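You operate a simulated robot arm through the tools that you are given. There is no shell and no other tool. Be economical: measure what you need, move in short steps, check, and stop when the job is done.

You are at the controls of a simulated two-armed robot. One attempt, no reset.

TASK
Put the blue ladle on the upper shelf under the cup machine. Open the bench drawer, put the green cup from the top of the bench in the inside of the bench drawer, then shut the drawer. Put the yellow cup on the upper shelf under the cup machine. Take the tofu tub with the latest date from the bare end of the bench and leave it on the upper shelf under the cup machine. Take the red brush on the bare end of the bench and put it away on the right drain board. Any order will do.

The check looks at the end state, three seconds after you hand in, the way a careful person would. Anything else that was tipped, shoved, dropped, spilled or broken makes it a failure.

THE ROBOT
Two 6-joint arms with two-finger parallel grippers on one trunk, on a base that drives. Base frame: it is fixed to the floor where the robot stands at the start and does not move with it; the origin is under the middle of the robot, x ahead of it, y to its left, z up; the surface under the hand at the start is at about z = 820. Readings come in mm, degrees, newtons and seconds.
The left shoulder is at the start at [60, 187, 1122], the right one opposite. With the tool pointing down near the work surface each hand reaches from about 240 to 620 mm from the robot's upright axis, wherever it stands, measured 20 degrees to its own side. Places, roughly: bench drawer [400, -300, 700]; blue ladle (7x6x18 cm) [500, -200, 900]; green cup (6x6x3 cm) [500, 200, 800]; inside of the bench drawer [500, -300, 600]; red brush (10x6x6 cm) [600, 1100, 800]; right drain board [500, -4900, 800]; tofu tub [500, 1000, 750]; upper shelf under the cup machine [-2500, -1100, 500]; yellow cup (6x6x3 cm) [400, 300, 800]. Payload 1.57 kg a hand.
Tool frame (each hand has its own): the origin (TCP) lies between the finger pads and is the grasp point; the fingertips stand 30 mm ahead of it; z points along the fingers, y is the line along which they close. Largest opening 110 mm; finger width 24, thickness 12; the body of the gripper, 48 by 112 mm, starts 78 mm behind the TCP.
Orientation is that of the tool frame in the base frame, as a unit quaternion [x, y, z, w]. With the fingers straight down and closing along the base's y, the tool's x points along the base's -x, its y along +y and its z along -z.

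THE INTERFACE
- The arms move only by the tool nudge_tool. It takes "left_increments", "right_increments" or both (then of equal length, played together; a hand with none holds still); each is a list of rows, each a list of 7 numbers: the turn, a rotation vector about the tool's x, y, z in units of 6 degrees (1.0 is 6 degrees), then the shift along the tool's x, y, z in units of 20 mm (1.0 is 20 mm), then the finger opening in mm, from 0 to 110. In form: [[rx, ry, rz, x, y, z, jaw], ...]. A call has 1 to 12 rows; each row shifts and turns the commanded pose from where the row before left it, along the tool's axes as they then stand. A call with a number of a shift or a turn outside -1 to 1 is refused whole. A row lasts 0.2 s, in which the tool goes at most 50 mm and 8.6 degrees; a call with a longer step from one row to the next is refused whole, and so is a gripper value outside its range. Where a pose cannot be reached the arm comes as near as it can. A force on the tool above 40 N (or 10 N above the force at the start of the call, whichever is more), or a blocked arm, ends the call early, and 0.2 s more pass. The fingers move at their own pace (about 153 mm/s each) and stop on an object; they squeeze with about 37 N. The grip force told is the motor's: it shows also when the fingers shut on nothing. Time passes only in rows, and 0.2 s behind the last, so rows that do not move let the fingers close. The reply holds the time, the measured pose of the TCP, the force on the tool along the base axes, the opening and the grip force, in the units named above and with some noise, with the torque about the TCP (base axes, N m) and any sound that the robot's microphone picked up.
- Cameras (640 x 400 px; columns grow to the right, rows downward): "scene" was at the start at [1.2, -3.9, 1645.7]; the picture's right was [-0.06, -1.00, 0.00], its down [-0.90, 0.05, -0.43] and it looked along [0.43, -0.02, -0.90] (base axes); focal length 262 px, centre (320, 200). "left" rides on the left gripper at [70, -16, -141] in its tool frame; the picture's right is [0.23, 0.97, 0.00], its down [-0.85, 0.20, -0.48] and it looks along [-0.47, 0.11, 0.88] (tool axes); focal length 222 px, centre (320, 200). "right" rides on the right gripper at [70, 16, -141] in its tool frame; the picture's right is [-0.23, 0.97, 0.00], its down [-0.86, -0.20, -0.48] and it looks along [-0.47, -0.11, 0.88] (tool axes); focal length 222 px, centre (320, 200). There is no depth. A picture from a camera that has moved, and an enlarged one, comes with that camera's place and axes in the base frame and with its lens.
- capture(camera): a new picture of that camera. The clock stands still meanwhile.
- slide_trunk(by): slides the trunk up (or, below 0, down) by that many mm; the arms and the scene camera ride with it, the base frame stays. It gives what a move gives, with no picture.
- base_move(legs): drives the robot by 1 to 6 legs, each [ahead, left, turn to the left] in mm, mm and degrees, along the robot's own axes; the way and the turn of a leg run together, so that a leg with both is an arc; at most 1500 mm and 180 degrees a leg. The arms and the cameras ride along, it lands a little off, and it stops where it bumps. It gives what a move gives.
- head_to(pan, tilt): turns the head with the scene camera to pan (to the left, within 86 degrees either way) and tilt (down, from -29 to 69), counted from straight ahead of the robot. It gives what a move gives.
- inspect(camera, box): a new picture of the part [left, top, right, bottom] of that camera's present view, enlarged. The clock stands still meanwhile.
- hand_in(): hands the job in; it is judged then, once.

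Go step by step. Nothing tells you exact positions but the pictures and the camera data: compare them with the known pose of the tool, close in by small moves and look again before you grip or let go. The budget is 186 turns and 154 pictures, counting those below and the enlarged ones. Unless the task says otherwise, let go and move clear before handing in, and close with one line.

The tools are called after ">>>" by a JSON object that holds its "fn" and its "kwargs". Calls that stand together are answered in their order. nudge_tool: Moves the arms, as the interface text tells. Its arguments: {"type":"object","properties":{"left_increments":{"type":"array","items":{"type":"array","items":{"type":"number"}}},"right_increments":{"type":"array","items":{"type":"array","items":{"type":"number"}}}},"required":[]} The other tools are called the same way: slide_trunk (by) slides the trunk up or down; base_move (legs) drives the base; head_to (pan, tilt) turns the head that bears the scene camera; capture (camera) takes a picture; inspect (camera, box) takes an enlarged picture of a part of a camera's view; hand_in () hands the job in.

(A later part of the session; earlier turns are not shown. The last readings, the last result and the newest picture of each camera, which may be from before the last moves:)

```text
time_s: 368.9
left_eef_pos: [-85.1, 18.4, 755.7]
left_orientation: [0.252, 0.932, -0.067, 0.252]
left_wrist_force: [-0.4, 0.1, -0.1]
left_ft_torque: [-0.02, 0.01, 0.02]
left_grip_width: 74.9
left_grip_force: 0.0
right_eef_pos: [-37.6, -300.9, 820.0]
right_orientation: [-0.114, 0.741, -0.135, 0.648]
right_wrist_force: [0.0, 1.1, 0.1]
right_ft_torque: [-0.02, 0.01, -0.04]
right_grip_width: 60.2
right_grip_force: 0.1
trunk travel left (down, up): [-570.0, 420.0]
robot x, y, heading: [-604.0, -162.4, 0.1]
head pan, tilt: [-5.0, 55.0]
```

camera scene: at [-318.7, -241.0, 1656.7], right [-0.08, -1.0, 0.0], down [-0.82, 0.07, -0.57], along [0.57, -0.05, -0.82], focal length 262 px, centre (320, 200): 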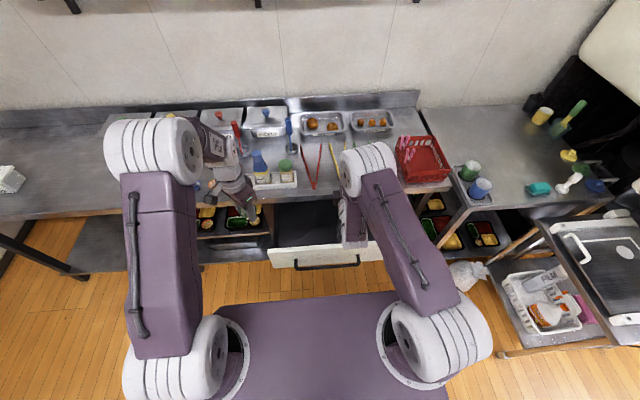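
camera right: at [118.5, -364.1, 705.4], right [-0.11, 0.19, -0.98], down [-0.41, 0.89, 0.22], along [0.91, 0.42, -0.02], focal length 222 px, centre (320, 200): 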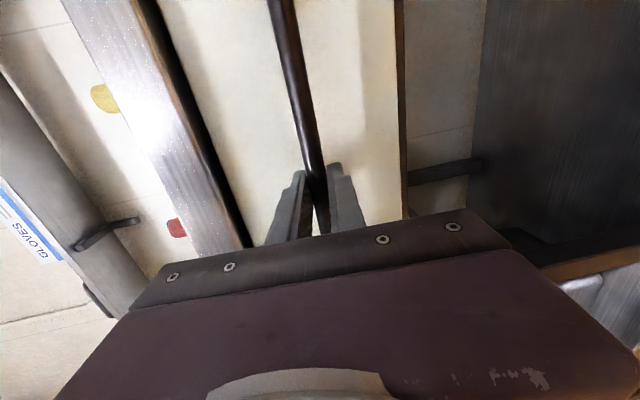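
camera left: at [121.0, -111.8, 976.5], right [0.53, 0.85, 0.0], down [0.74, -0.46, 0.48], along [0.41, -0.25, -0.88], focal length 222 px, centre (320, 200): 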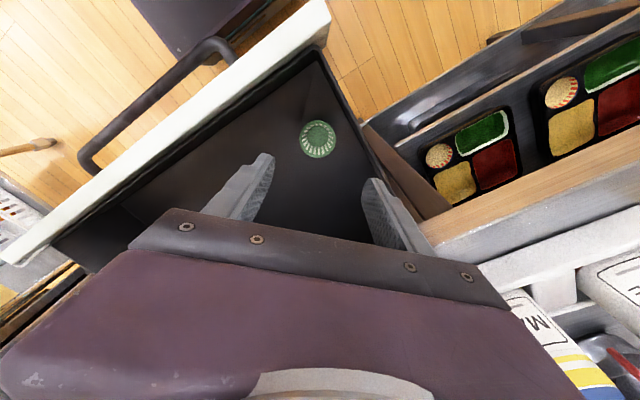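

>>> {"fn": "nudge_tool", "kwargs": {"left_increments": [[0, -1, 0, 0, 0, 0, 75], [0, -1, 0, 0, 0, 0, 75], [0, -1, 0, 0, 0, 0, 75], [0, -1, 0, 0, 0, 0, 75], [0, 0, 0, 0, 0, 0, 75], [0, 0, 0, 0, 0, 0, 75]], "right_increments": [[0, 0, 1, 0, 0, 0, 60], [0, 0, 1, 0, 0, 0, 60], [0, 0, 1, 0, 0, 0, 60], [0, 1, 0, 0, 0, 0, 60], [0, 1, 0, 0, 0, 0, 60], [0, 0, 0, 0, 0, 0, 60]]}}

>>> {"fn": "head_to", "kwargs": {"pan": -5, "tilt": 42}}

>>> {"fn": "capture", "kwargs": {"camera": "scene"}}

```text
time_s: 370.3
left_eef_pos: [-62.0, 26.0, 764.9]
left_orientation: [0.233, 0.86, -0.122, 0.438]
left_wrist_force: [-0.5, 0.5, -1.2]
left_ft_torque: [0.0, 0.02, 0.03]
left_grip_width: 75.2
left_grip_force: 0.1
left hand out of reach, approached as far as the arm can: row 3, 4
right_eef_pos: [-27.8, -298.5, 822.5]
right_orientation: [-0.031, 0.813, -0.077, 0.576]
right_wrist_force: [-0.3, -0.4, -0.1]
right_ft_torque: [-0.03, 0.01, -0.03]
right_grip_width: 60.3
right_grip_force: 0.1
right hand out of reach, approached as far as the arm can: row 2, 3
trunk travel left (down, up): [-570.0, 420.0]
robot x, y, heading: [-605.6, -163.9, -0.2]
head pan, tilt: [-5.0, 55.0]
```

```text
time_s: 371.0
left_eef_pos: [-62.3, 26.8, 764.1]
left_orientation: [0.232, 0.86, -0.121, 0.439]
left_wrist_force: [0.0, 0.4, -0.5]
left_ft_torque: [-0.02, -0.06, 0.0]
left_grip_width: 75.0
left_grip_force: 0.1
right_eef_pos: [-28.6, -300.7, 822.7]
right_orientation: [-0.031, 0.813, -0.078, 0.576]
right_wrist_force: [0.0, 0.0, 0.5]
right_ft_torque: [0.0, -0.01, 0.02]
right_grip_width: 60.2
right_grip_force: 0.1
trunk travel left (down, up): [-570.0, 420.0]
robot x, y, heading: [-602.9, -164.2, -0.3]
head pan, tilt: [-5.0, 42.0]
```

```text
63 pictures are left
camera scene: at [-583.0, -171.0, 1494.3], right [-0.09, -1.0, 0.0], down [-0.67, 0.06, -0.74], along [0.74, -0.07, -0.67], focal length 262 px, centre (320, 200)
```

scene: 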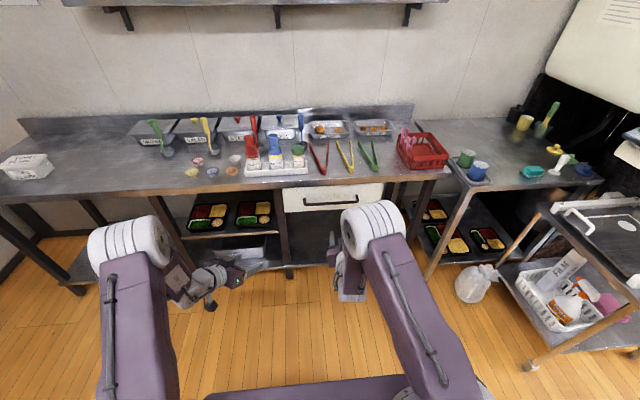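

The drawer is fully shut. I raise the right hand to handle height and straighten it, then approach the blue ladle.

>>> {"fn": "nudge_tool", "kwargs": {"right_increments": [[0, 0, 0, -0.87, 0, -0.3, 60], [0, 0, 0, -0.87, 0, -0.3, 60], [0, 0, 0, -0.87, 0, -0.3, 60], [0, 0, 0, -0.87, 0, -0.3, 60], [0, 0, 0, -0.87, 0, -0.3, 60], [0, 0, 0, -0.87, 0, -0.3, 60], [-0.44, 0, 0.67, 0, 0, 0, 60], [-0.44, 0, 0.67, 0, 0, 0, 60], [0, 0, 0, 0, 0, 0, 60]], "left_increments": [[0, 0, 0, -0.87, 0, -0.5, 75], [0, 0, 0, -0.87, 0, -0.5, 75], [0, 0, 0, -0.87, 0, -0.5, 75], [0, 0, 0, -0.87, 0, -0.5, 75], [0, 0, 0, -0.87, 0, -0.5, 75], [0, 0, 0, -0.87, 0, -0.5, 75], [0, 0, 0, -0.87, 0, -0.5, 75], [0, 0, 0, -0.87, 0, -0.5, 75], [0, 0, 0, 0, 0, 0, 75]]}}

```text
time_s: 373.0
left_eef_pos: [-48.4, 19.7, 926.1]
left_orientation: [0.233, 0.858, -0.119, 0.441]
left_wrist_force: [-0.3, -0.6, 0.9]
left_ft_torque: [0.02, 0.01, 0.02]
left_grip_width: 75.0
left_grip_force: 0.1
right_eef_pos: [-26.4, -282.6, 932.4]
right_orientation: [-0.01, 0.816, -0.02, 0.577]
right_wrist_force: [0.2, 0.6, 0.4]
right_ft_torque: [0.01, -0.01, -0.03]
right_grip_width: 60.1
right_grip_force: 0.0
trunk travel left (down, up): [-570.0, 420.0]
robot x, y, heading: [-604.7, -163.9, -0.3]
head pan, tilt: [-5.0, 42.0]
```

A sauce bottle (top about z 954) stands before the ladle, so I'll come down from above with a 45-degree pitch. I raise the trunk, reduce the pitch and drive up.

>>> {"fn": "slide_trunk", "kwargs": {"by": 150}}

>>> {"fn": "nudge_tool", "kwargs": {"right_increments": [[-0.15, 1, 0.4, 0, 0, 0, 60], [0, 1, 0, 0, 0, 0, 60], [0, 1, 0, 0, 0, 0, 60], [0, 1, 0, 0, 0, 0, 60], [0, 0.4, 0, 0, 0, 0, 60], [0, 0, 0, 0, 0, 0, 60]]}}

>>> {"fn": "base_move", "kwargs": {"legs": [[0, 95, 0], [460, 0, 0]]}}

>>> {"fn": "capture", "kwargs": {"camera": "right"}}

>>> {"fn": "capture", "kwargs": {"camera": "scene"}}

```text
time_s: 374.8
left_eef_pos: [-47.6, 18.3, 1075.4]
left_orientation: [0.233, 0.858, -0.119, 0.442]
left_wrist_force: [0.3, 0.0, -0.1]
left_ft_torque: [0.01, 0.01, 0.04]
left_grip_width: 75.4
left_grip_force: 0.2
right_eef_pos: [-27.9, -282.6, 1081.6]
right_orientation: [-0.009, 0.817, -0.02, 0.577]
right_wrist_force: [1.1, 0.3, -0.2]
right_ft_torque: [0.01, 0.0, 0.03]
right_grip_width: 60.1
right_grip_force: 0.0
trunk travel left (down, up): [-720.0, 270.0]
robot x, y, heading: [-605.3, -164.0, -0.4]
head pan, tilt: [-5.0, 42.0]
```

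```text
time_s: 376.2
left_eef_pos: [-47.9, 20.2, 1075.6]
left_orientation: [0.232, 0.859, -0.117, 0.441]
left_wrist_force: [0.2, -0.3, 0.2]
left_ft_torque: [0.02, 0.02, -0.01]
left_grip_width: 75.0
left_grip_force: 0.1
right_eef_pos: [-27.3, -282.1, 1080.8]
right_orientation: [0.004, 0.927, 0.0, 0.374]
right_wrist_force: [0.6, 0.4, -0.1]
right_ft_torque: [-0.01, 0.03, -0.01]
right_grip_width: 60.2
right_grip_force: 0.0
trunk travel left (down, up): [-720.0, 270.0]
robot x, y, heading: [-609.6, -163.5, -0.2]
head pan, tilt: [-5.0, 42.0]
```

```text
time_s: 379.7
left_eef_pos: [415.9, 116.9, 1076.7]
left_orientation: [0.232, 0.859, -0.117, 0.441]
left_wrist_force: [0.3, 0.7, 0.3]
left_ft_torque: [-0.05, 0.01, -0.01]
left_grip_width: 74.9
left_grip_force: 0.0
right_eef_pos: [436.4, -184.6, 1082.9]
right_orientation: [0.003, 0.927, -0.001, 0.375]
right_wrist_force: [-0.5, -0.5, -0.2]
right_ft_torque: [-0.01, -0.02, -0.01]
right_grip_width: 60.1
right_grip_force: 0.1
trunk travel left (down, up): [-720.0, 270.0]
robot x, y, heading: [-144.1, -68.2, 0.0]
head pan, tilt: [-5.0, 42.0]
```

```text
62 pictures are left
camera right: at [288.9, -167.3, 1135.4], right [0.17, 0.97, 0.16], down [0.28, -0.2, 0.94], along [0.94, -0.11, -0.31], focal length 222 px, centre (320, 200)
```

right: 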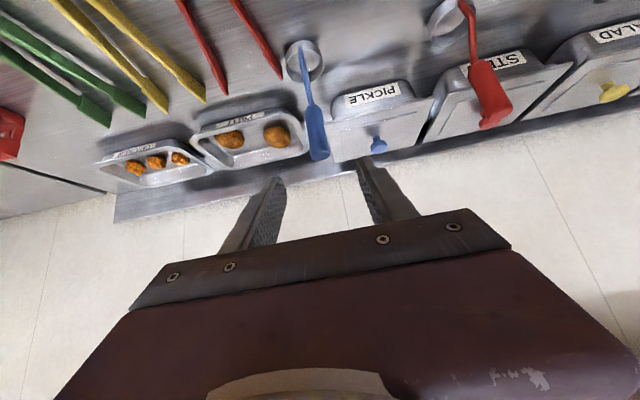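

```text
61 pictures are left
camera scene: at [-119.2, -75.0, 1644.4], right [-0.09, -1.0, 0.0], down [-0.67, 0.06, -0.74], along [0.74, -0.07, -0.67], focal length 262 px, centre (320, 200)
```

scene: 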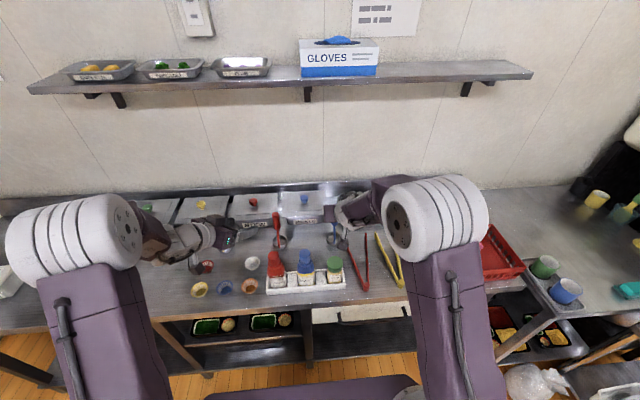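

The ladle's bowl is at about (532, -185) and its handle top about (572, -188, 967). I move in above and look again.

>>> {"fn": "nudge_tool", "kwargs": {"right_increments": [[0, 0, 0, -0.08, -0.04, 0.92, 60], [0, 0, 0, -0.08, -0.04, 0.92, 60], [0, 0, 0, -0.08, -0.04, 0.92, 50], [0, 0, 0, -0.08, -0.04, 0.92, 50], [0, 0, 0, -0.08, -0.04, 0.92, 50], [0, 0, 0, -0.08, -0.04, 0.92, 50], [0, 0, 0, 0, 0, 0, 50]]}}

>>> {"fn": "capture", "kwargs": {"camera": "right"}}

>>> {"fn": "head_to", "kwargs": {"pan": -15, "tilt": 50}}

>>> {"fn": "inspect", "kwargs": {"camera": "scene", "box": [240, 80, 440, 240]}}

```text
time_s: 381.3
left_eef_pos: [415.2, 117.1, 1075.8]
left_orientation: [0.233, 0.859, -0.118, 0.441]
left_wrist_force: [0.6, 0.4, -0.9]
left_ft_torque: [-0.01, 0.0, 0.01]
left_grip_width: 75.0
left_grip_force: 0.0
right_eef_pos: [521.0, -190.0, 1009.7]
right_orientation: [0.003, 0.927, -0.001, 0.376]
right_wrist_force: [-0.4, 0.2, -0.3]
right_ft_torque: [-0.01, 0.0, -0.01]
right_grip_width: 50.0
right_grip_force: 0.0
trunk travel left (down, up): [-720.0, 270.0]
robot x, y, heading: [-142.4, -63.2, -0.1]
head pan, tilt: [-5.0, 42.0]
```

```text
60 pictures are left
camera right: at [372.6, -172.1, 1062.4], right [0.17, 0.97, 0.16], down [0.28, -0.2, 0.94], along [0.94, -0.11, -0.31], focal length 222 px, centre (320, 200)
```

right: 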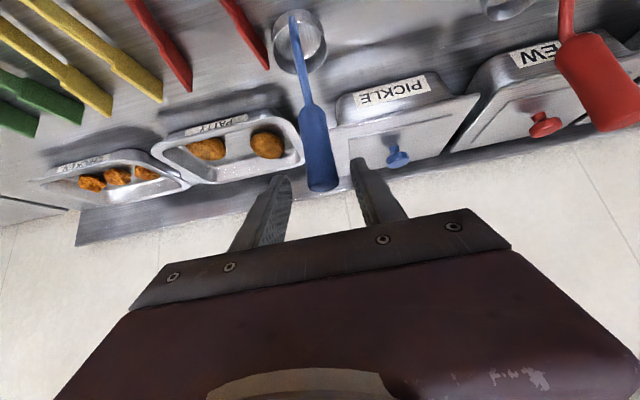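

```text
time_s: 382.0
left_eef_pos: [415.9, 116.3, 1075.3]
left_orientation: [0.232, 0.859, -0.118, 0.441]
left_wrist_force: [-0.7, 0.0, 0.0]
left_ft_torque: [-0.07, 0.01, -0.02]
left_grip_width: 74.8
left_grip_force: 0.1
right_eef_pos: [520.5, -187.7, 1008.2]
right_orientation: [0.003, 0.927, 0.0, 0.374]
right_wrist_force: [-0.2, -0.2, 0.0]
right_ft_torque: [0.0, 0.0, 0.0]
right_grip_width: 50.1
right_grip_force: 0.0
trunk travel left (down, up): [-720.0, 270.0]
robot x, y, heading: [-142.1, -68.6, -0.0]
head pan, tilt: [-15.0, 50.0]
```

```text
2.50 times, centred on (340, 160) of scene
camera zoom: at [-127.3, -87.6, 1633.2], right [-0.26, -0.97, 0.0], down [-0.74, 0.2, -0.64], along [0.62, -0.17, -0.77], focal length 655 px, centre (270, 300)
```

zoom: 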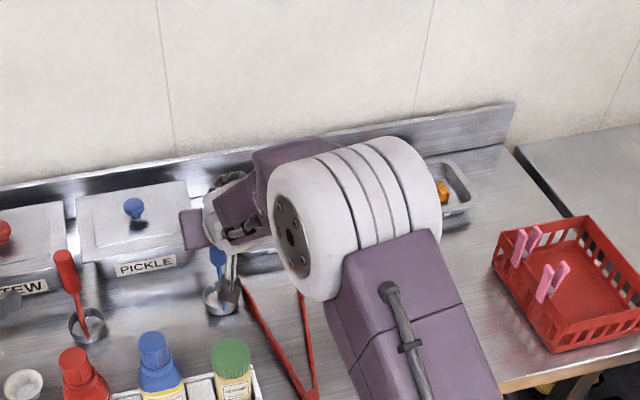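

The handle is in fact upright at about (541, -190), top near z 998, between the fingertips. I lower onto it and grip.

>>> {"fn": "nudge_tool", "kwargs": {"right_increments": [[0, 0, 0, 0.363, 0, 0.855, 50], [0, 0, 0, 0.363, 0, 0.855, 50], [0, 0, 0, 0.363, 0, 0.855, 50], [0, 0, 0, 0, 0, 0, 50]]}}

>>> {"fn": "capture", "kwargs": {"camera": "right"}}

```text
time_s: 383.0
left_eef_pos: [416.3, 116.3, 1075.2]
left_orientation: [0.232, 0.859, -0.117, 0.441]
left_wrist_force: [-0.4, -0.7, -0.4]
left_ft_torque: [-0.04, 0.0, 0.02]
left_grip_width: 75.0
left_grip_force: 0.0
right_eef_pos: [540.4, -190.4, 956.8]
right_orientation: [0.003, 0.928, 0.0, 0.374]
right_wrist_force: [0.4, 1.0, 0.0]
right_ft_torque: [0.01, -0.04, 0.03]
right_grip_width: 50.1
right_grip_force: 0.0
trunk travel left (down, up): [-720.0, 270.0]
robot x, y, heading: [-140.2, -68.1, -0.1]
head pan, tilt: [-15.0, 50.0]
```

```text
58 pictures are left
camera right: at [392.6, -173.7, 1009.6], right [0.17, 0.97, 0.16], down [0.28, -0.2, 0.94], along [0.94, -0.11, -0.31], focal length 222 px, centre (320, 200)
```

right: 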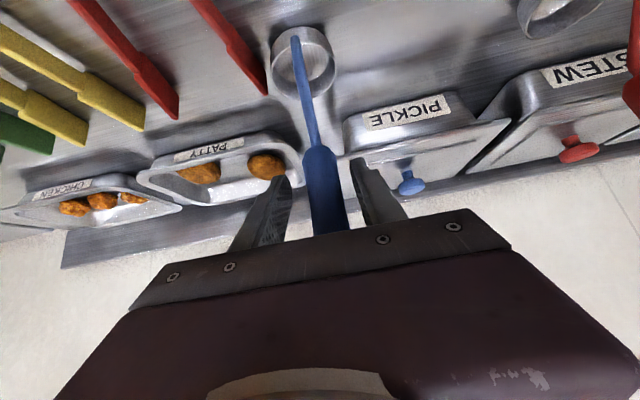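

>>> {"fn": "nudge_tool", "kwargs": {"right_increments": [[0, 0, 0, 0, 0, 0, 25], [0, 0, 0, 0, 0, 0, 5], [0, 0, 0, 0, 0, 0, 5], [0, 0, 0, 0, 0, 0, 5], [0, 0, 0, -0.35, 0, -0.36, 5], [0, 0, 0, -0.695, 0, -0.719, 5], [0, 0, 0, -0.695, 0, -0.719, 5], [0, 0, 0, -0.695, 0, -0.719, 5], [0, 0, 0, -0.695, 0, -0.719, 5], [0, 0, 0, 0, 0, 0, 5]]}}

>>> {"fn": "capture", "kwargs": {"camera": "right"}}

```text
time_s: 385.2
left_eef_pos: [416.3, 116.1, 1075.0]
left_orientation: [0.232, 0.859, -0.118, 0.441]
left_wrist_force: [-0.8, 0.7, 0.2]
left_ft_torque: [-0.03, 0.02, 0.01]
left_grip_width: 75.1
left_grip_force: 0.1
right_eef_pos: [541.5, -190.2, 1046.5]
right_orientation: [0.003, 0.928, -0.001, 0.374]
right_wrist_force: [0.3, 0.1, -1.3]
right_ft_torque: [-0.01, 0.0, -0.01]
right_grip_width: 22.9
right_grip_force: 35.4
trunk travel left (down, up): [-720.0, 270.0]
robot x, y, heading: [-139.4, -64.6, -0.2]
head pan, tilt: [-15.0, 50.0]
```

```text
57 pictures are left
camera right: at [393.6, -173.3, 1100.5], right [0.17, 0.97, 0.16], down [0.28, -0.2, 0.94], along [0.94, -0.11, -0.31], focal length 222 px, centre (320, 200)
```

right: 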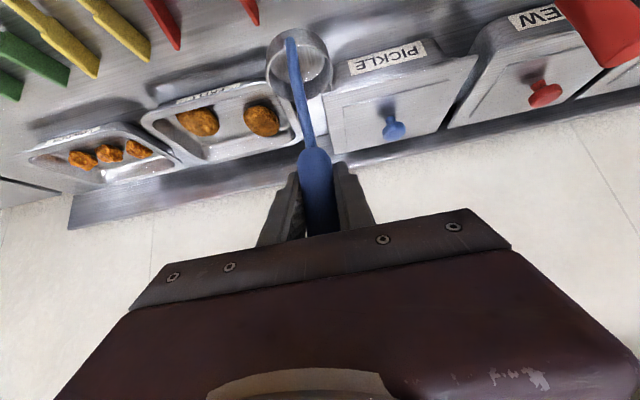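

The ladle is firmly held upright. I'll deliver it on its own: I lift it higher and bring the left hand upright and back.

>>> {"fn": "nudge_tool", "kwargs": {"left_increments": [[0, 1, 0, 0, 0, 0, 60], [0, 1, 0, 0, 0, 0, 60], [0, 1, 0, 0, 0, 0, 60], [0, 1, 0, 0, 0, 0, 60], [0, 1, 0, 0, 0, 0, 60], [0, 1, 0, 0, 0, 0, 60], [0, 1, 0, 0, 0, 0, 60], [0, 1, 0, 0, 0, 0, 60], [0, 1, 0, 0, 0, 0, 60], [0, 0, 0, 0, 0, 0, 60]], "right_increments": [[0, 0, 0, -0.695, 0, -0.719, 5], [0, 0, 0, -0.695, 0, -0.719, 5], [0, 0, 0, -0.695, 0, -0.719, 5], [0, 0, 0, -0.695, 0, -0.719, 5], [0, 0, 0, -0.695, 0, -0.719, 5], [0, 0, 0, 0, 0, 0, 5], [0, 0, 0, 0, 0, 0, 5], [0, 0, 0, 0, 0, 0, 5], [0, 0, 0, 0, 0, 0, 5], [0, 0, 0, 0, 0, 0, 5]]}}

>>> {"fn": "nudge_tool", "kwargs": {"left_increments": [[0, 0, 0, 0.866, -0.5, 0, 60], [0, 0, 0, 0.866, -0.5, 0, 60], [0, 0, 0, 0.866, -0.5, 0, 60], [0, 0, 0, 0.866, -0.5, 0, 60], [0, 0, 0, 0.866, -0.5, 0, 60], [0, 0, 0, 0.866, -0.5, 0, 60], [0, 0, 0, 0.866, -0.5, 0, 60], [0, 0, 0, 0.866, -0.5, 0, 60], [0, 0, 0, 0.866, -0.5, 0, 60], [0, 0, 0, 0.866, -0.5, 0, 60], [0, 0, 0, 0.866, -0.5, 0, 60], [0, 0, 0, 0, 0, 0, 60]]}}

>>> {"fn": "base_move", "kwargs": {"legs": [[-480, 0, 0], [0, 350, 0], [0, 0, 90], [0, 0, 90]]}}

```text
time_s: 387.4
left_eef_pos: [417.2, 117.8, 1074.6]
left_orientation: [0.26, 0.966, 0.002, 0.002]
left_wrist_force: [-0.4, 0.0, 0.6]
left_ft_torque: [0.01, -0.02, 0.03]
left_grip_width: 60.1
left_grip_force: 0.0
right_eef_pos: [540.9, -189.8, 1146.3]
right_orientation: [0.003, 0.927, -0.001, 0.375]
right_wrist_force: [-0.1, 0.9, -1.9]
right_ft_torque: [0.0, -0.01, -0.02]
right_grip_width: 22.6
right_grip_force: 35.5
trunk travel left (down, up): [-720.0, 270.0]
robot x, y, heading: [-142.5, -67.3, 0.0]
head pan, tilt: [-15.0, 50.0]
```

```text
time_s: 390.0
left_eef_pos: [197.5, 116.3, 1074.7]
left_orientation: [0.26, 0.966, 0.0, 0.002]
left_wrist_force: [0.2, 0.2, -0.4]
left_ft_torque: [0.0, 0.02, -0.02]
left_grip_width: 59.9
left_grip_force: 0.1
right_eef_pos: [542.2, -188.7, 1145.7]
right_orientation: [0.003, 0.927, 0.0, 0.375]
right_wrist_force: [0.4, 0.6, -1.3]
right_ft_torque: [0.01, -0.02, 0.0]
right_grip_width: 22.9
right_grip_force: 35.4
trunk travel left (down, up): [-720.0, 270.0]
robot x, y, heading: [-142.1, -62.4, 0.1]
head pan, tilt: [-15.0, 50.0]
```

```text
time_s: 402.4
left_eef_pos: [-971.4, 100.1, 1074.6]
left_orientation: [0.965, -0.263, -0.003, 0.001]
left_wrist_force: [0.4, -0.8, -0.1]
left_ft_torque: [-0.02, 0.02, -0.02]
left_grip_width: 59.9
left_grip_force: 0.1
right_eef_pos: [-1313.4, 409.2, 1144.4]
right_orientation: [0.927, -0.007, -0.376, -0.002]
right_wrist_force: [0.4, -0.7, -1.2]
right_ft_torque: [0.03, 0.01, 0.0]
right_grip_width: 23.0
right_grip_force: 35.6
trunk travel left (down, up): [-720.0, 270.0]
robot x, y, heading: [-631.4, 284.2, 179.8]
head pan, tilt: [-15.0, 50.0]
```

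I continue along the known route to the cup-machine aisle.

>>> {"fn": "base_move", "kwargs": {"legs": [[0, -190, 0], [1200, 0, 0], [1200, 0, 0], [0, 0, -90], [0, 0, -90]]}}

>>> {"fn": "base_move", "kwargs": {"legs": [[-420, 0, 0], [0, -1400, 0]]}}

```text
time_s: 423.0
left_eef_pos: [-2706.9, 668.2, 1075.0]
left_orientation: [0.26, 0.966, 0.0, 0.003]
left_wrist_force: [0.0, -0.2, -0.1]
left_ft_torque: [0.0, 0.0, -0.02]
left_grip_width: 60.0
left_grip_force: 0.0
right_eef_pos: [-2363.4, 363.0, 1145.7]
right_orientation: [0.003, 0.927, 0.0, 0.375]
right_wrist_force: [-0.3, 0.0, -1.2]
right_ft_torque: [0.01, 0.02, 0.01]
right_grip_width: 22.9
right_grip_force: 35.7
trunk travel left (down, up): [-720.0, 270.0]
robot x, y, heading: [-3046.6, 481.9, -0.2]
head pan, tilt: [-15.0, 50.0]
```

```text
time_s: 432.3
left_eef_pos: [-3126.4, -751.0, 1073.9]
left_orientation: [0.262, 0.965, 0.001, 0.002]
left_wrist_force: [-0.7, -0.8, -0.7]
left_ft_torque: [-0.01, 0.0, -0.02]
left_grip_width: 60.0
left_grip_force: 0.1
right_eef_pos: [-2784.8, -1057.8, 1144.5]
right_orientation: [0.004, 0.927, -0.001, 0.374]
right_wrist_force: [-0.2, -0.9, -1.4]
right_ft_torque: [-0.03, 0.01, -0.02]
right_grip_width: 22.9
right_grip_force: 35.2
trunk travel left (down, up): [-720.0, 270.0]
robot x, y, heading: [-3464.0, -933.9, -0.1]
head pan, tilt: [-15.0, 50.0]
```

I lower the trunk to bring the ladle to shelf height and shift left so it will stand clear of the tub.

>>> {"fn": "base_move", "kwargs": {"legs": [[0, 95, 0]]}}

>>> {"fn": "slide_trunk", "kwargs": {"by": -400}}

>>> {"fn": "slide_trunk", "kwargs": {"by": -95}}

>>> {"fn": "base_move", "kwargs": {"legs": [[100, 0, 0]]}}

>>> {"fn": "capture", "kwargs": {"camera": "right"}}

>>> {"fn": "head_to", "kwargs": {"pan": -5, "tilt": 35}}

>>> {"fn": "capture", "kwargs": {"camera": "scene"}}

```text
time_s: 433.4
left_eef_pos: [-3126.7, -659.0, 1074.8]
left_orientation: [0.261, 0.965, 0.001, 0.003]
left_wrist_force: [0.2, -0.3, -0.3]
left_ft_torque: [0.02, 0.04, -0.03]
left_grip_width: 59.7
left_grip_force: 0.1
right_eef_pos: [-2783.6, -965.9, 1145.1]
right_orientation: [0.005, 0.927, -0.001, 0.375]
right_wrist_force: [-0.3, 0.8, -2.4]
right_ft_torque: [-0.04, 0.04, 0.01]
right_grip_width: 22.8
right_grip_force: 35.5
trunk travel left (down, up): [-720.0, 270.0]
robot x, y, heading: [-3463.8, -840.6, -0.3]
head pan, tilt: [-15.0, 50.0]
```

```text
time_s: 437.2
left_eef_pos: [-3127.2, -657.8, 676.0]
left_orientation: [0.262, 0.965, 0.001, 0.002]
left_wrist_force: [0.4, 0.5, -0.1]
left_ft_torque: [-0.02, -0.02, 0.03]
left_grip_width: 59.9
left_grip_force: 0.0
right_eef_pos: [-2783.0, -965.1, 745.2]
right_orientation: [0.005, 0.927, -0.002, 0.375]
right_wrist_force: [0.7, 0.6, -0.6]
right_ft_torque: [0.01, 0.0, -0.01]
right_grip_width: 22.9
right_grip_force: 35.1
trunk travel left (down, up): [-320.0, 670.0]
robot x, y, heading: [-3464.1, -843.7, -0.4]
head pan, tilt: [-15.0, 50.0]
```

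```text
time_s: 438.5
left_eef_pos: [-3126.9, -657.0, 580.2]
left_orientation: [0.261, 0.965, 0.001, 0.003]
left_wrist_force: [-0.5, 0.2, 0.0]
left_ft_torque: [0.01, -0.03, 0.0]
left_grip_width: 60.0
left_grip_force: 0.0
right_eef_pos: [-2783.7, -965.0, 651.0]
right_orientation: [0.005, 0.927, -0.002, 0.374]
right_wrist_force: [-0.8, -0.4, -1.7]
right_ft_torque: [-0.01, 0.02, -0.02]
right_grip_width: 23.1
right_grip_force: 34.9
trunk travel left (down, up): [-225.0, 765.0]
robot x, y, heading: [-3464.3, -839.7, -0.6]
head pan, tilt: [-15.0, 50.0]
```

```text
time_s: 439.6
left_eef_pos: [-3025.7, -658.7, 579.3]
left_orientation: [0.261, 0.965, 0.0, 0.002]
left_wrist_force: [0.6, 0.1, 0.6]
left_ft_torque: [0.0, 0.02, -0.03]
left_grip_width: 60.0
left_grip_force: 0.1
right_eef_pos: [-2683.5, -965.3, 650.2]
right_orientation: [0.004, 0.927, -0.001, 0.375]
right_wrist_force: [1.2, -0.4, -1.6]
right_ft_torque: [0.02, 0.01, 0.0]
right_grip_width: 22.8
right_grip_force: 35.6
trunk travel left (down, up): [-225.0, 765.0]
robot x, y, heading: [-3367.3, -839.8, -0.0]
head pan, tilt: [-15.0, 50.0]
```

```text
56 pictures are left
camera right: at [-2831.2, -948.6, 703.7], right [0.17, 0.97, 0.16], down [0.28, -0.2, 0.94], along [0.94, -0.12, -0.31], focal length 222 px, centre (320, 200)
```

right: 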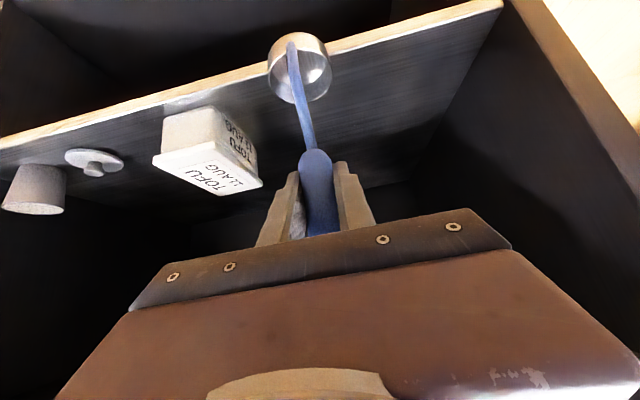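

```text
time_s: 440.4
left_eef_pos: [-3026.5, -658.0, 579.6]
left_orientation: [0.261, 0.965, 0.001, 0.004]
left_wrist_force: [-0.9, 0.3, -0.8]
left_ft_torque: [0.0, 0.01, 0.01]
left_grip_width: 60.0
left_grip_force: 0.1
right_eef_pos: [-2683.2, -966.8, 650.8]
right_orientation: [0.005, 0.927, -0.001, 0.375]
right_wrist_force: [0.8, 0.0, -1.9]
right_ft_torque: [-0.01, -0.01, -0.03]
right_grip_width: 22.9
right_grip_force: 35.3
trunk travel left (down, up): [-225.0, 765.0]
robot x, y, heading: [-3365.9, -841.6, -0.3]
head pan, tilt: [-5.0, 35.0]
```

```text
55 pictures are left
camera scene: at [-3337.7, -850.0, 1159.8], right [-0.09, -1.0, 0.0], down [-0.57, 0.05, -0.82], along [0.82, -0.08, -0.57], focal length 262 px, centre (320, 200)
```

scene: 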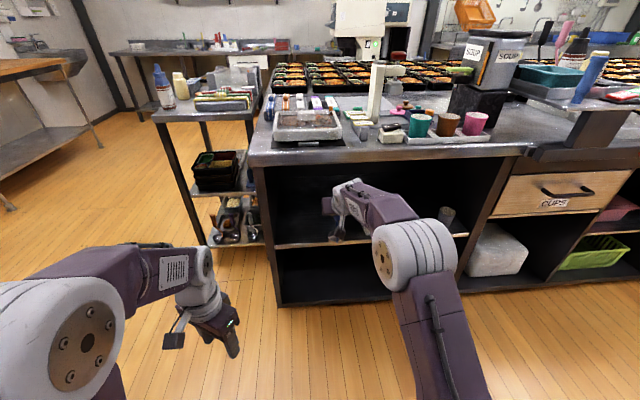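

Clear inside. I advance about 83 mm and lower slowly until contact.

>>> {"fn": "base_move", "kwargs": {"legs": [[84, 0, 0]]}}

>>> {"fn": "capture", "kwargs": {"camera": "right"}}

>>> {"fn": "nudge_tool", "kwargs": {"right_increments": [[0, 0, 0, 0.17, 0, 0.18, 5], [0, 0, 0, 0.17, 0, 0.18, 5], [0, 0, 0, 0.17, 0, 0.18, 5], [0, 0, 0, 0.17, 0, 0.18, 5], [0, 0, 0, 0.1, 0, 0.108, 5], [0, 0, 0, 0.1, 0, 0.108, 5], [0, 0, 0, 0, 0, 0, 5]]}}

>>> {"fn": "capture", "kwargs": {"camera": "right"}}

```text
time_s: 441.5
left_eef_pos: [-2941.7, -659.7, 580.0]
left_orientation: [0.261, 0.965, 0.0, 0.002]
left_wrist_force: [-0.1, -0.8, -0.2]
left_ft_torque: [-0.02, 0.0, 0.02]
left_grip_width: 59.9
left_grip_force: 0.1
right_eef_pos: [-2599.7, -965.2, 650.0]
right_orientation: [0.005, 0.927, -0.001, 0.375]
right_wrist_force: [-0.3, 1.2, -1.2]
right_ft_torque: [0.01, -0.01, 0.0]
right_grip_width: 22.8
right_grip_force: 35.1
trunk travel left (down, up): [-225.0, 765.0]
robot x, y, heading: [-3280.8, -842.0, -0.2]
head pan, tilt: [-5.0, 35.0]
```

```text
54 pictures are left
camera right: at [-2746.9, -948.7, 703.6], right [0.17, 0.97, 0.16], down [0.28, -0.2, 0.94], along [0.94, -0.12, -0.31], focal length 222 px, centre (320, 200)
```

right: 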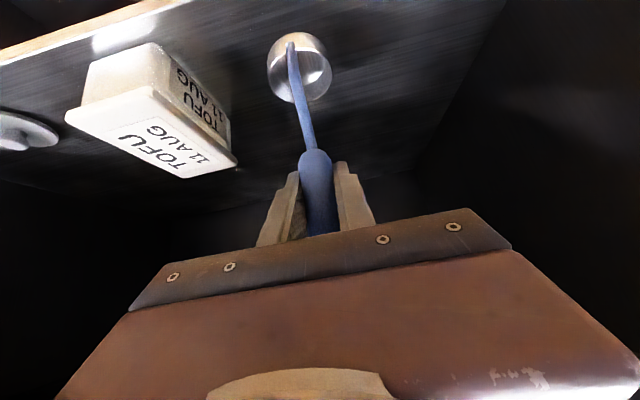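

```text
time_s: 443.1
left_eef_pos: [-2941.0, -658.9, 580.0]
left_orientation: [0.262, 0.965, 0.001, 0.002]
left_wrist_force: [-0.5, 0.4, 0.5]
left_ft_torque: [0.0, -0.02, 0.0]
left_grip_width: 60.1
left_grip_force: 0.0
right_eef_pos: [-2599.0, -965.9, 624.4]
right_orientation: [0.005, 0.927, -0.001, 0.374]
right_wrist_force: [-0.5, -0.8, -1.3]
right_ft_torque: [0.05, 0.01, -0.03]
right_grip_width: 22.8
right_grip_force: 35.7
trunk travel left (down, up): [-225.0, 765.0]
robot x, y, heading: [-3283.7, -844.4, -0.3]
head pan, tilt: [-5.0, 35.0]
```

```text
53 pictures are left
camera right: at [-2747.4, -949.1, 678.2], right [0.17, 0.97, 0.16], down [0.28, -0.2, 0.94], along [0.94, -0.12, -0.31], focal length 222 px, centre (320, 200)
```

right: 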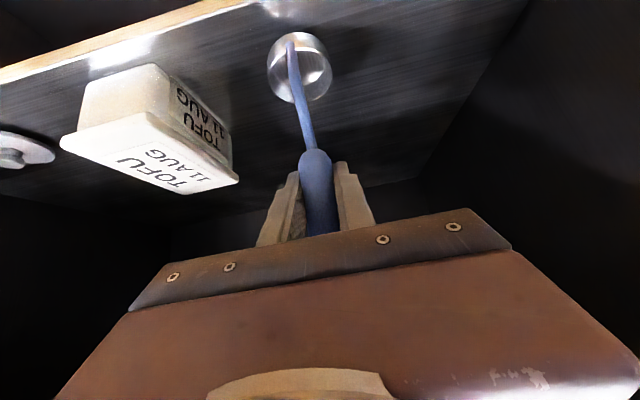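

>>> {"fn": "nudge_tool", "kwargs": {"right_increments": [[0, 0, 0, 0.07, 0, 0.072, 5], [0, 0, 0, 0.07, 0, 0.072, 5], [0, 0, 0, 0.07, 0, 0.072, 5], [0, 0, 0, 0.07, 0, 0.072, 5], [0, 0, 0, 0.035, 0, 0.036, 5], [0, 0, 0, 0.035, 0, 0.036, 5], [0, 0, 0, 0, 0, 0, 5]]}}

>>> {"fn": "capture", "kwargs": {"camera": "right"}}

```text
time_s: 444.7
left_eef_pos: [-2942.8, -658.4, 580.7]
left_orientation: [0.261, 0.965, 0.001, 0.003]
left_wrist_force: [0.7, -0.7, -0.5]
left_ft_torque: [0.01, 0.02, 0.02]
left_grip_width: 60.1
left_grip_force: 0.1
right_eef_pos: [-2599.2, -967.1, 614.9]
right_orientation: [0.005, 0.927, -0.001, 0.374]
right_wrist_force: [1.3, 1.2, -0.9]
right_ft_torque: [0.01, 0.01, -0.04]
right_grip_width: 23.0
right_grip_force: 34.9
trunk travel left (down, up): [-225.0, 765.0]
robot x, y, heading: [-3285.1, -842.7, -0.4]
head pan, tilt: [-5.0, 35.0]
```

```text
52 pictures are left
camera right: at [-2747.2, -948.4, 668.0], right [0.17, 0.97, 0.16], down [0.28, -0.2, 0.94], along [0.94, -0.12, -0.31], focal length 222 px, centre (320, 200)
```

right: 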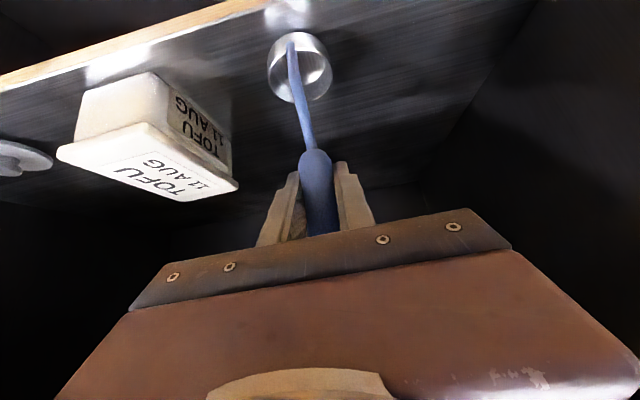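

>>> {"fn": "nudge_tool", "kwargs": {"right_increments": [[0, 0, 0, 0.035, 0, 0.036, 5], [0, 0, 0, 0.035, 0, 0.036, 5], [0, 0, 0, 0.035, 0, 0.036, 5], [0, 0, 0, 0.035, 0, 0.036, 5], [0, 0, 0, 0.035, 0, 0.036, 5], [0, 0, 0, 0.035, 0, 0.036, 5], [0, 0, 0, 0, 0, 0, 5]]}}

```text
time_s: 446.3
left_eef_pos: [-2942.0, -658.4, 580.2]
left_orientation: [0.261, 0.965, 0.002, 0.003]
left_wrist_force: [0.0, -0.3, 0.4]
left_ft_torque: [0.0, 0.02, 0.0]
left_grip_width: 60.3
left_grip_force: 0.1
right_eef_pos: [-2599.0, -966.1, 611.1]
right_orientation: [0.004, 0.926, -0.001, 0.377]
right_wrist_force: [-0.7, -0.4, 10.1]
right_ft_torque: [-0.19, 0.06, -0.05]
right_grip_width: 22.7
right_grip_force: 35.0
trunk travel left (down, up): [-225.0, 765.0]
robot x, y, heading: [-3282.3, -842.5, -0.2]
head pan, tilt: [-5.0, 35.0]
```

Contact at 10 N. I open the fingers slightly and check that it stands.

>>> {"fn": "nudge_tool", "kwargs": {"right_increments": [[0, 0, 0, 0, 0, 0, 30], [0, 0, 0, 0, 0, 0, 36], [0, 0, 0, 0, 0, 0, 44], [0, 0, 0, 0, 0, 0, 44]]}}

>>> {"fn": "capture", "kwargs": {"camera": "right"}}

```text
time_s: 447.3
left_eef_pos: [-2942.8, -658.2, 580.4]
left_orientation: [0.262, 0.965, 0.0, 0.003]
left_wrist_force: [0.1, 0.6, 0.2]
left_ft_torque: [-0.01, -0.02, 0.0]
left_grip_width: 60.1
left_grip_force: 0.0
right_eef_pos: [-2598.9, -965.7, 609.5]
right_orientation: [0.004, 0.927, -0.001, 0.374]
right_wrist_force: [0.3, -0.4, -0.3]
right_ft_torque: [0.0, -0.02, 0.0]
right_grip_width: 44.0
right_grip_force: 0.0
trunk travel left (down, up): [-225.0, 765.0]
robot x, y, heading: [-3284.4, -841.7, -0.5]
head pan, tilt: [-5.0, 35.0]
```

```text
51 pictures are left
camera right: at [-2747.2, -948.8, 662.5], right [0.17, 0.97, 0.16], down [0.28, -0.2, 0.94], along [0.94, -0.12, -0.31], focal length 222 px, centre (320, 200)
```

right: 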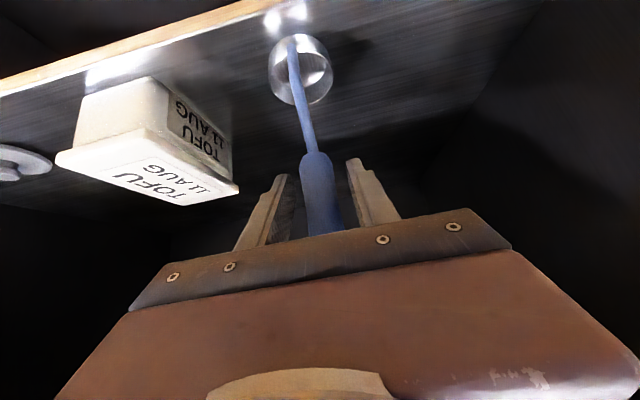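

It stands by itself. I withdraw straight back.

>>> {"fn": "nudge_tool", "kwargs": {"right_increments": [[0, 0, 0, 0, 0, 0, 60], [0, 0, 0, 0, 0, 0, 60]]}}

>>> {"fn": "base_move", "kwargs": {"legs": [[-180, 0, 0]]}}

>>> {"fn": "capture", "kwargs": {"camera": "right"}}

>>> {"fn": "slide_trunk", "kwargs": {"by": 375}}

```text
time_s: 447.9
left_eef_pos: [-2942.6, -659.9, 580.9]
left_orientation: [0.261, 0.965, 0.001, 0.004]
left_wrist_force: [-0.6, 0.7, 0.6]
left_ft_torque: [0.0, 0.02, -0.01]
left_grip_width: 59.9
left_grip_force: 0.0
right_eef_pos: [-2598.1, -965.3, 607.8]
right_orientation: [0.005, 0.927, -0.001, 0.375]
right_wrist_force: [-0.1, -1.3, -0.5]
right_ft_torque: [0.0, 0.01, 0.02]
right_grip_width: 60.0
right_grip_force: 0.0
trunk travel left (down, up): [-225.0, 765.0]
robot x, y, heading: [-3282.2, -842.9, -0.2]
head pan, tilt: [-5.0, 35.0]
```

```text
time_s: 449.4
left_eef_pos: [-3122.8, -657.7, 580.8]
left_orientation: [0.26, 0.966, 0.0, 0.003]
left_wrist_force: [-0.3, 0.4, 0.2]
left_ft_torque: [0.03, -0.03, 0.03]
left_grip_width: 60.1
left_grip_force: 0.1
right_eef_pos: [-2779.1, -966.0, 608.8]
right_orientation: [0.004, 0.927, -0.001, 0.374]
right_wrist_force: [-0.5, -0.3, -0.3]
right_ft_torque: [-0.01, -0.03, 0.03]
right_grip_width: 60.2
right_grip_force: 0.0
trunk travel left (down, up): [-225.0, 765.0]
robot x, y, heading: [-3459.0, -841.7, -0.2]
head pan, tilt: [-5.0, 35.0]
```

```text
50 pictures are left
camera right: at [-2926.8, -947.1, 662.8], right [0.17, 0.97, 0.16], down [0.28, -0.2, 0.94], along [0.94, -0.12, -0.31], focal length 222 px, centre (320, 200)
```

right: 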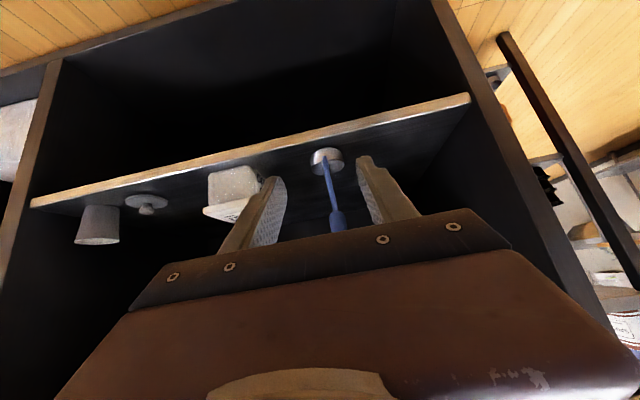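

```text
time_s: 453.0
left_eef_pos: [-3123.0, -656.8, 954.8]
left_orientation: [0.261, 0.965, 0.002, 0.003]
left_wrist_force: [-0.6, 0.2, 0.6]
left_ft_torque: [-0.02, 0.0, -0.03]
left_grip_width: 60.2
left_grip_force: 0.1
right_eef_pos: [-2777.9, -963.4, 984.3]
right_orientation: [0.003, 0.927, -0.001, 0.375]
right_wrist_force: [0.3, 0.3, -0.5]
right_ft_torque: [-0.02, 0.01, -0.03]
right_grip_width: 59.9
right_grip_force: 0.1
trunk travel left (down, up): [-600.0, 390.0]
robot x, y, heading: [-3461.4, -841.9, -0.1]
head pan, tilt: [-5.0, 35.0]
```

The ladle stands upright on the shelf beside the tub. Now back to the bench for the yellow cup, keeping the right hand's pitch and using a 30-degree base heading to keep the fingers clear of the neighbouring cups.

>>> {"fn": "base_move", "kwargs": {"legs": [[0, 1320, 0], [1400, 0, 0], [1440, 0, 0], [0, -400, 0]]}}

```text
time_s: 475.1
left_eef_pos: [-269.6, 223.1, 954.6]
left_orientation: [0.267, 0.964, 0.001, 0.003]
left_wrist_force: [-0.6, 0.2, 0.6]
left_ft_torque: [0.0, -0.02, -0.01]
left_grip_width: 59.9
left_grip_force: 0.0
right_eef_pos: [72.3, -87.8, 983.9]
right_orientation: [0.01, 0.927, -0.004, 0.374]
right_wrist_force: [0.3, -0.3, -0.1]
right_ft_torque: [0.05, -0.02, 0.05]
right_grip_width: 59.8
right_grip_force: 0.0
trunk travel left (down, up): [-600.0, 390.0]
robot x, y, heading: [-609.2, 41.3, -1.0]
head pan, tilt: [-5.0, 35.0]
```

>>> {"fn": "base_move", "kwargs": {"legs": [[0, 0, 31], [230, -131, 0]]}}

>>> {"fn": "capture", "kwargs": {"camera": "right"}}

>>> {"fn": "head_to", "kwargs": {"pan": -25, "tilt": 55}}

>>> {"fn": "capture", "kwargs": {"camera": "scene"}}

```text
time_s: 478.4
left_eef_pos: [-150.0, 371.1, 954.3]
left_orientation: [-0.001, 1.0, 0.002, 0.003]
left_wrist_force: [-0.5, 0.1, 0.2]
left_ft_torque: [0.03, -0.01, -0.02]
left_grip_width: 60.1
left_grip_force: 0.0
right_eef_pos: [300.9, 279.7, 983.5]
right_orientation: [-0.239, 0.896, 0.097, 0.362]
right_wrist_force: [-0.9, 0.8, 0.3]
right_ft_torque: [0.0, -0.01, -0.01]
right_grip_width: 60.2
right_grip_force: 0.1
trunk travel left (down, up): [-600.0, 390.0]
robot x, y, heading: [-346.1, 43.5, 29.7]
head pan, tilt: [-5.0, 35.0]
```

```text
49 pictures are left
camera right: at [164.0, 219.8, 1037.6], right [-0.34, 0.93, 0.16], down [0.34, -0.03, 0.94], along [0.87, 0.38, -0.31], focal length 222 px, centre (320, 200)
```

right: 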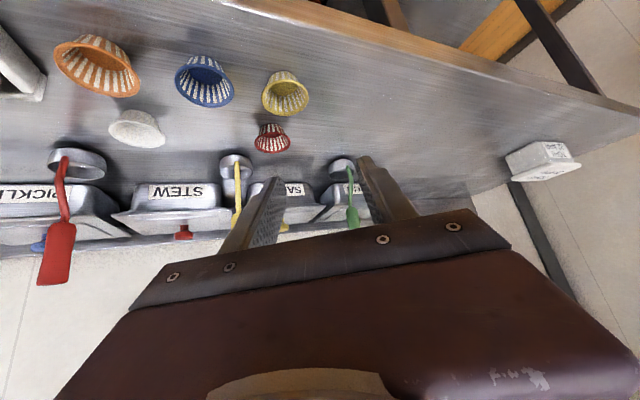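

```text
time_s: 479.3
left_eef_pos: [-150.8, 371.2, 955.5]
left_orientation: [0.0, 1.0, 0.001, 0.003]
left_wrist_force: [0.6, 0.2, -0.1]
left_ft_torque: [0.02, 0.0, 0.0]
left_grip_width: 59.9
left_grip_force: 0.0
right_eef_pos: [299.5, 280.2, 983.6]
right_orientation: [-0.239, 0.896, 0.096, 0.362]
right_wrist_force: [0.2, 0.2, 0.2]
right_ft_torque: [0.04, -0.02, 0.0]
right_grip_width: 60.3
right_grip_force: 0.1
trunk travel left (down, up): [-600.0, 390.0]
robot x, y, heading: [-350.9, 44.4, 30.2]
head pan, tilt: [-25.0, 55.0]
```

```text
48 pictures are left
camera scene: at [-330.9, 17.6, 1506.7], right [0.09, -1.0, 0.0], down [-0.82, -0.07, -0.57], along [0.57, 0.05, -0.82], focal length 262 px, centre (320, 200)
```

scene: 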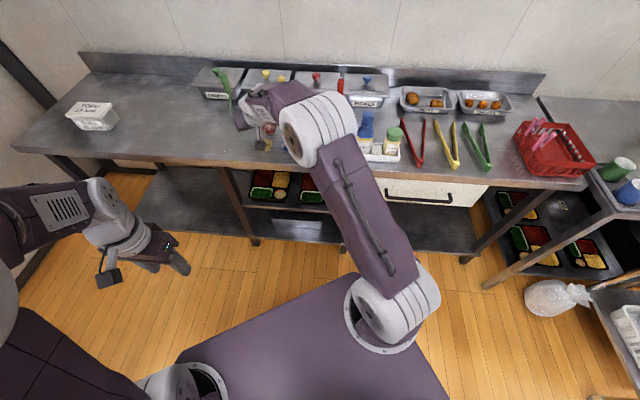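

The yellow cup appears at about (350, 280). I move partly down toward it with the jaws wider, and look again.

>>> {"fn": "nudge_tool", "kwargs": {"right_increments": [[0, 0, 0, 0.515, -0.4, 0.89, 84], [0, 0, 0, 0.515, -0.4, 0.89, 84], [0, 0, 0, 0.515, -0.4, 0.89, 84], [0, 0, 0, 0, 0, 0, 84]]}}

>>> {"fn": "capture", "kwargs": {"camera": "right"}}

```text
time_s: 480.3
left_eef_pos: [-151.7, 370.4, 956.0]
left_orientation: [-0.001, 1.0, 0.002, 0.003]
left_wrist_force: [0.0, 0.2, -0.2]
left_ft_torque: [0.03, -0.01, 0.02]
left_grip_width: 60.1
left_grip_force: 0.0
right_eef_pos: [325.7, 267.0, 923.9]
right_orientation: [-0.239, 0.895, 0.098, 0.363]
right_wrist_force: [0.7, -0.3, 0.8]
right_ft_torque: [-0.02, 0.0, 0.0]
right_grip_width: 83.7
right_grip_force: 0.1
trunk travel left (down, up): [-600.0, 390.0]
robot x, y, heading: [-344.7, 42.6, 29.8]
head pan, tilt: [-25.0, 55.0]
```

```text
47 pictures are left
camera right: at [188.7, 206.3, 976.8], right [-0.34, 0.93, 0.16], down [0.34, -0.03, 0.94], along [0.87, 0.38, -0.31], focal length 222 px, centre (320, 200)
```

right: 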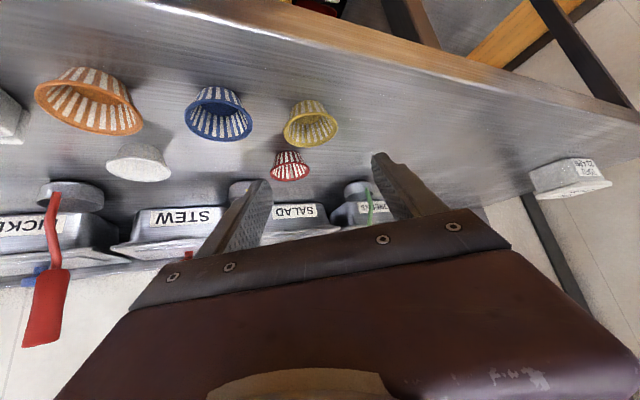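

The cup's centre is (347, 278). I narrow the jaws to 74 mm and go down around it.

>>> {"fn": "nudge_tool", "kwargs": {"right_increments": [[0, 0, 0, 0.42, -0.06, 0.58, 74], [0, 0, 0, 0.42, 0, 0.58, 74], [0, 0, 0, 0.42, 0, 0.58, 74], [0, 0, 0, 0.42, 0, 0.58, 74], [0, 0, 0, 0, 0, 0, 74]]}}

>>> {"fn": "capture", "kwargs": {"camera": "right"}}

```text
time_s: 481.5
left_eef_pos: [-151.4, 369.9, 956.2]
left_orientation: [-0.001, 1.0, 0.001, 0.002]
left_wrist_force: [0.6, -0.1, -0.3]
left_ft_torque: [0.0, 0.03, 0.0]
left_grip_width: 60.0
left_grip_force: 0.1
right_eef_pos: [332.4, 270.0, 866.4]
right_orientation: [-0.239, 0.896, 0.097, 0.361]
right_wrist_force: [0.4, 0.4, 0.5]
right_ft_torque: [-0.03, -0.01, -0.03]
right_grip_width: 73.8
right_grip_force: 0.0
trunk travel left (down, up): [-600.0, 390.0]
robot x, y, heading: [-352.8, 46.1, 30.0]
head pan, tilt: [-25.0, 55.0]
```

```text
46 pictures are left
camera right: at [196.1, 209.1, 920.0], right [-0.34, 0.93, 0.16], down [0.34, -0.03, 0.94], along [0.87, 0.38, -0.31], focal length 222 px, centre (320, 200)
```

right: 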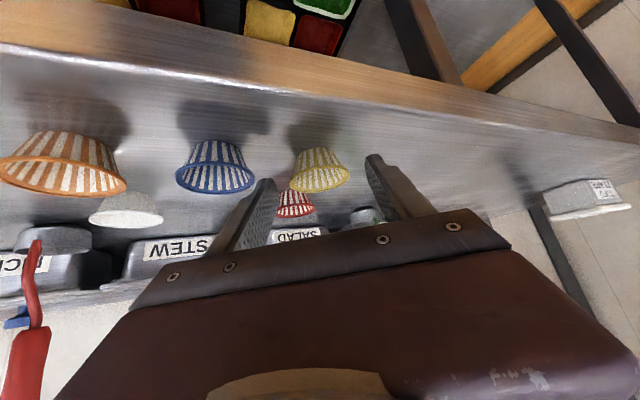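

The trailing part of the right finger comes too near the blue cup from this side. I lift straight up and approach from the other side (heading -30) instead.

>>> {"fn": "nudge_tool", "kwargs": {"right_increments": [[0, 0, 0, -0.35, 0, -0.36, 74], [0, 0, 0, -0.695, 0, -0.719, 74], [0, 0, 0, -0.695, 0, -0.719, 74], [0, 0, 0, -0.695, 0, -0.719, 74], [0, 0, 0, -0.695, 0, -0.719, 74], [0, 0, 0, -0.695, 0, -0.719, 74], [0, 0, 0, 0, 0, 0, 74]]}}

>>> {"fn": "capture", "kwargs": {"camera": "right"}}

>>> {"fn": "base_move", "kwargs": {"legs": [[-250, 0, 0], [0, 0, -60], [-110, 860, 0]]}}

>>> {"fn": "capture", "kwargs": {"camera": "right"}}

```text
time_s: 483.1
left_eef_pos: [-151.6, 371.0, 955.9]
left_orientation: [-0.001, 1.0, 0.001, 0.003]
left_wrist_force: [0.3, -0.7, -0.5]
left_ft_torque: [0.01, -0.02, -0.04]
left_grip_width: 59.9
left_grip_force: 0.1
right_eef_pos: [334.2, 269.8, 977.7]
right_orientation: [-0.24, 0.896, 0.097, 0.362]
right_wrist_force: [0.8, 0.6, -0.2]
right_ft_torque: [-0.01, 0.03, 0.01]
right_grip_width: 73.9
right_grip_force: 0.1
trunk travel left (down, up): [-600.0, 390.0]
robot x, y, heading: [-354.0, 40.9, 30.2]
head pan, tilt: [-25.0, 55.0]
```

```text
45 pictures are left
camera right: at [197.4, 209.4, 1031.8], right [-0.34, 0.93, 0.16], down [0.34, -0.03, 0.94], along [0.87, 0.38, -0.31], focal length 222 px, centre (320, 200)
```

right: 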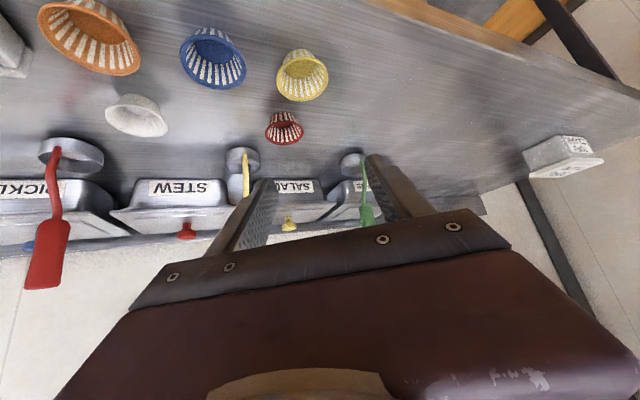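

```text
time_s: 491.7
left_eef_pos: [137.8, 706.0, 955.8]
left_orientation: [0.495, 0.869, 0.0, 0.003]
left_wrist_force: [-0.1, 0.1, 0.6]
left_ft_torque: [-0.01, 0.02, 0.0]
left_grip_width: 59.8
left_grip_force: 0.1
right_eef_pos: [295.3, 236.1, 977.9]
right_orientation: [0.238, 0.896, -0.095, 0.362]
right_wrist_force: [0.1, -0.1, 0.7]
right_ft_torque: [-0.01, 0.0, 0.0]
right_grip_width: 74.0
right_grip_force: 0.0
trunk travel left (down, up): [-600.0, 390.0]
robot x, y, heading: [-247.4, 713.4, -29.3]
head pan, tilt: [-25.0, 55.0]
```

```text
44 pictures are left
camera right: at [174.5, 323.9, 1031.6], right [0.62, 0.77, 0.16], down [0.15, -0.31, 0.94], along [0.77, -0.56, -0.31], focal length 222 px, centre (320, 200)
```

right: 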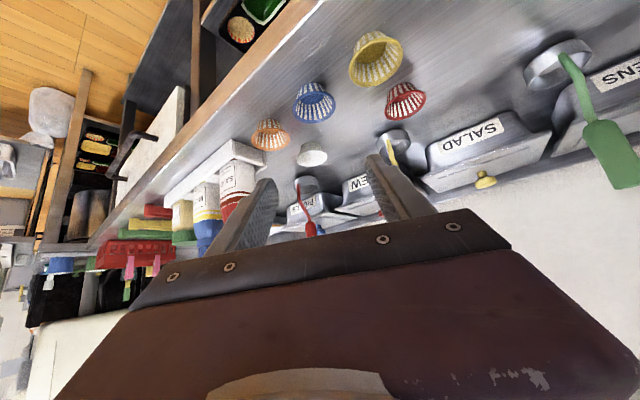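

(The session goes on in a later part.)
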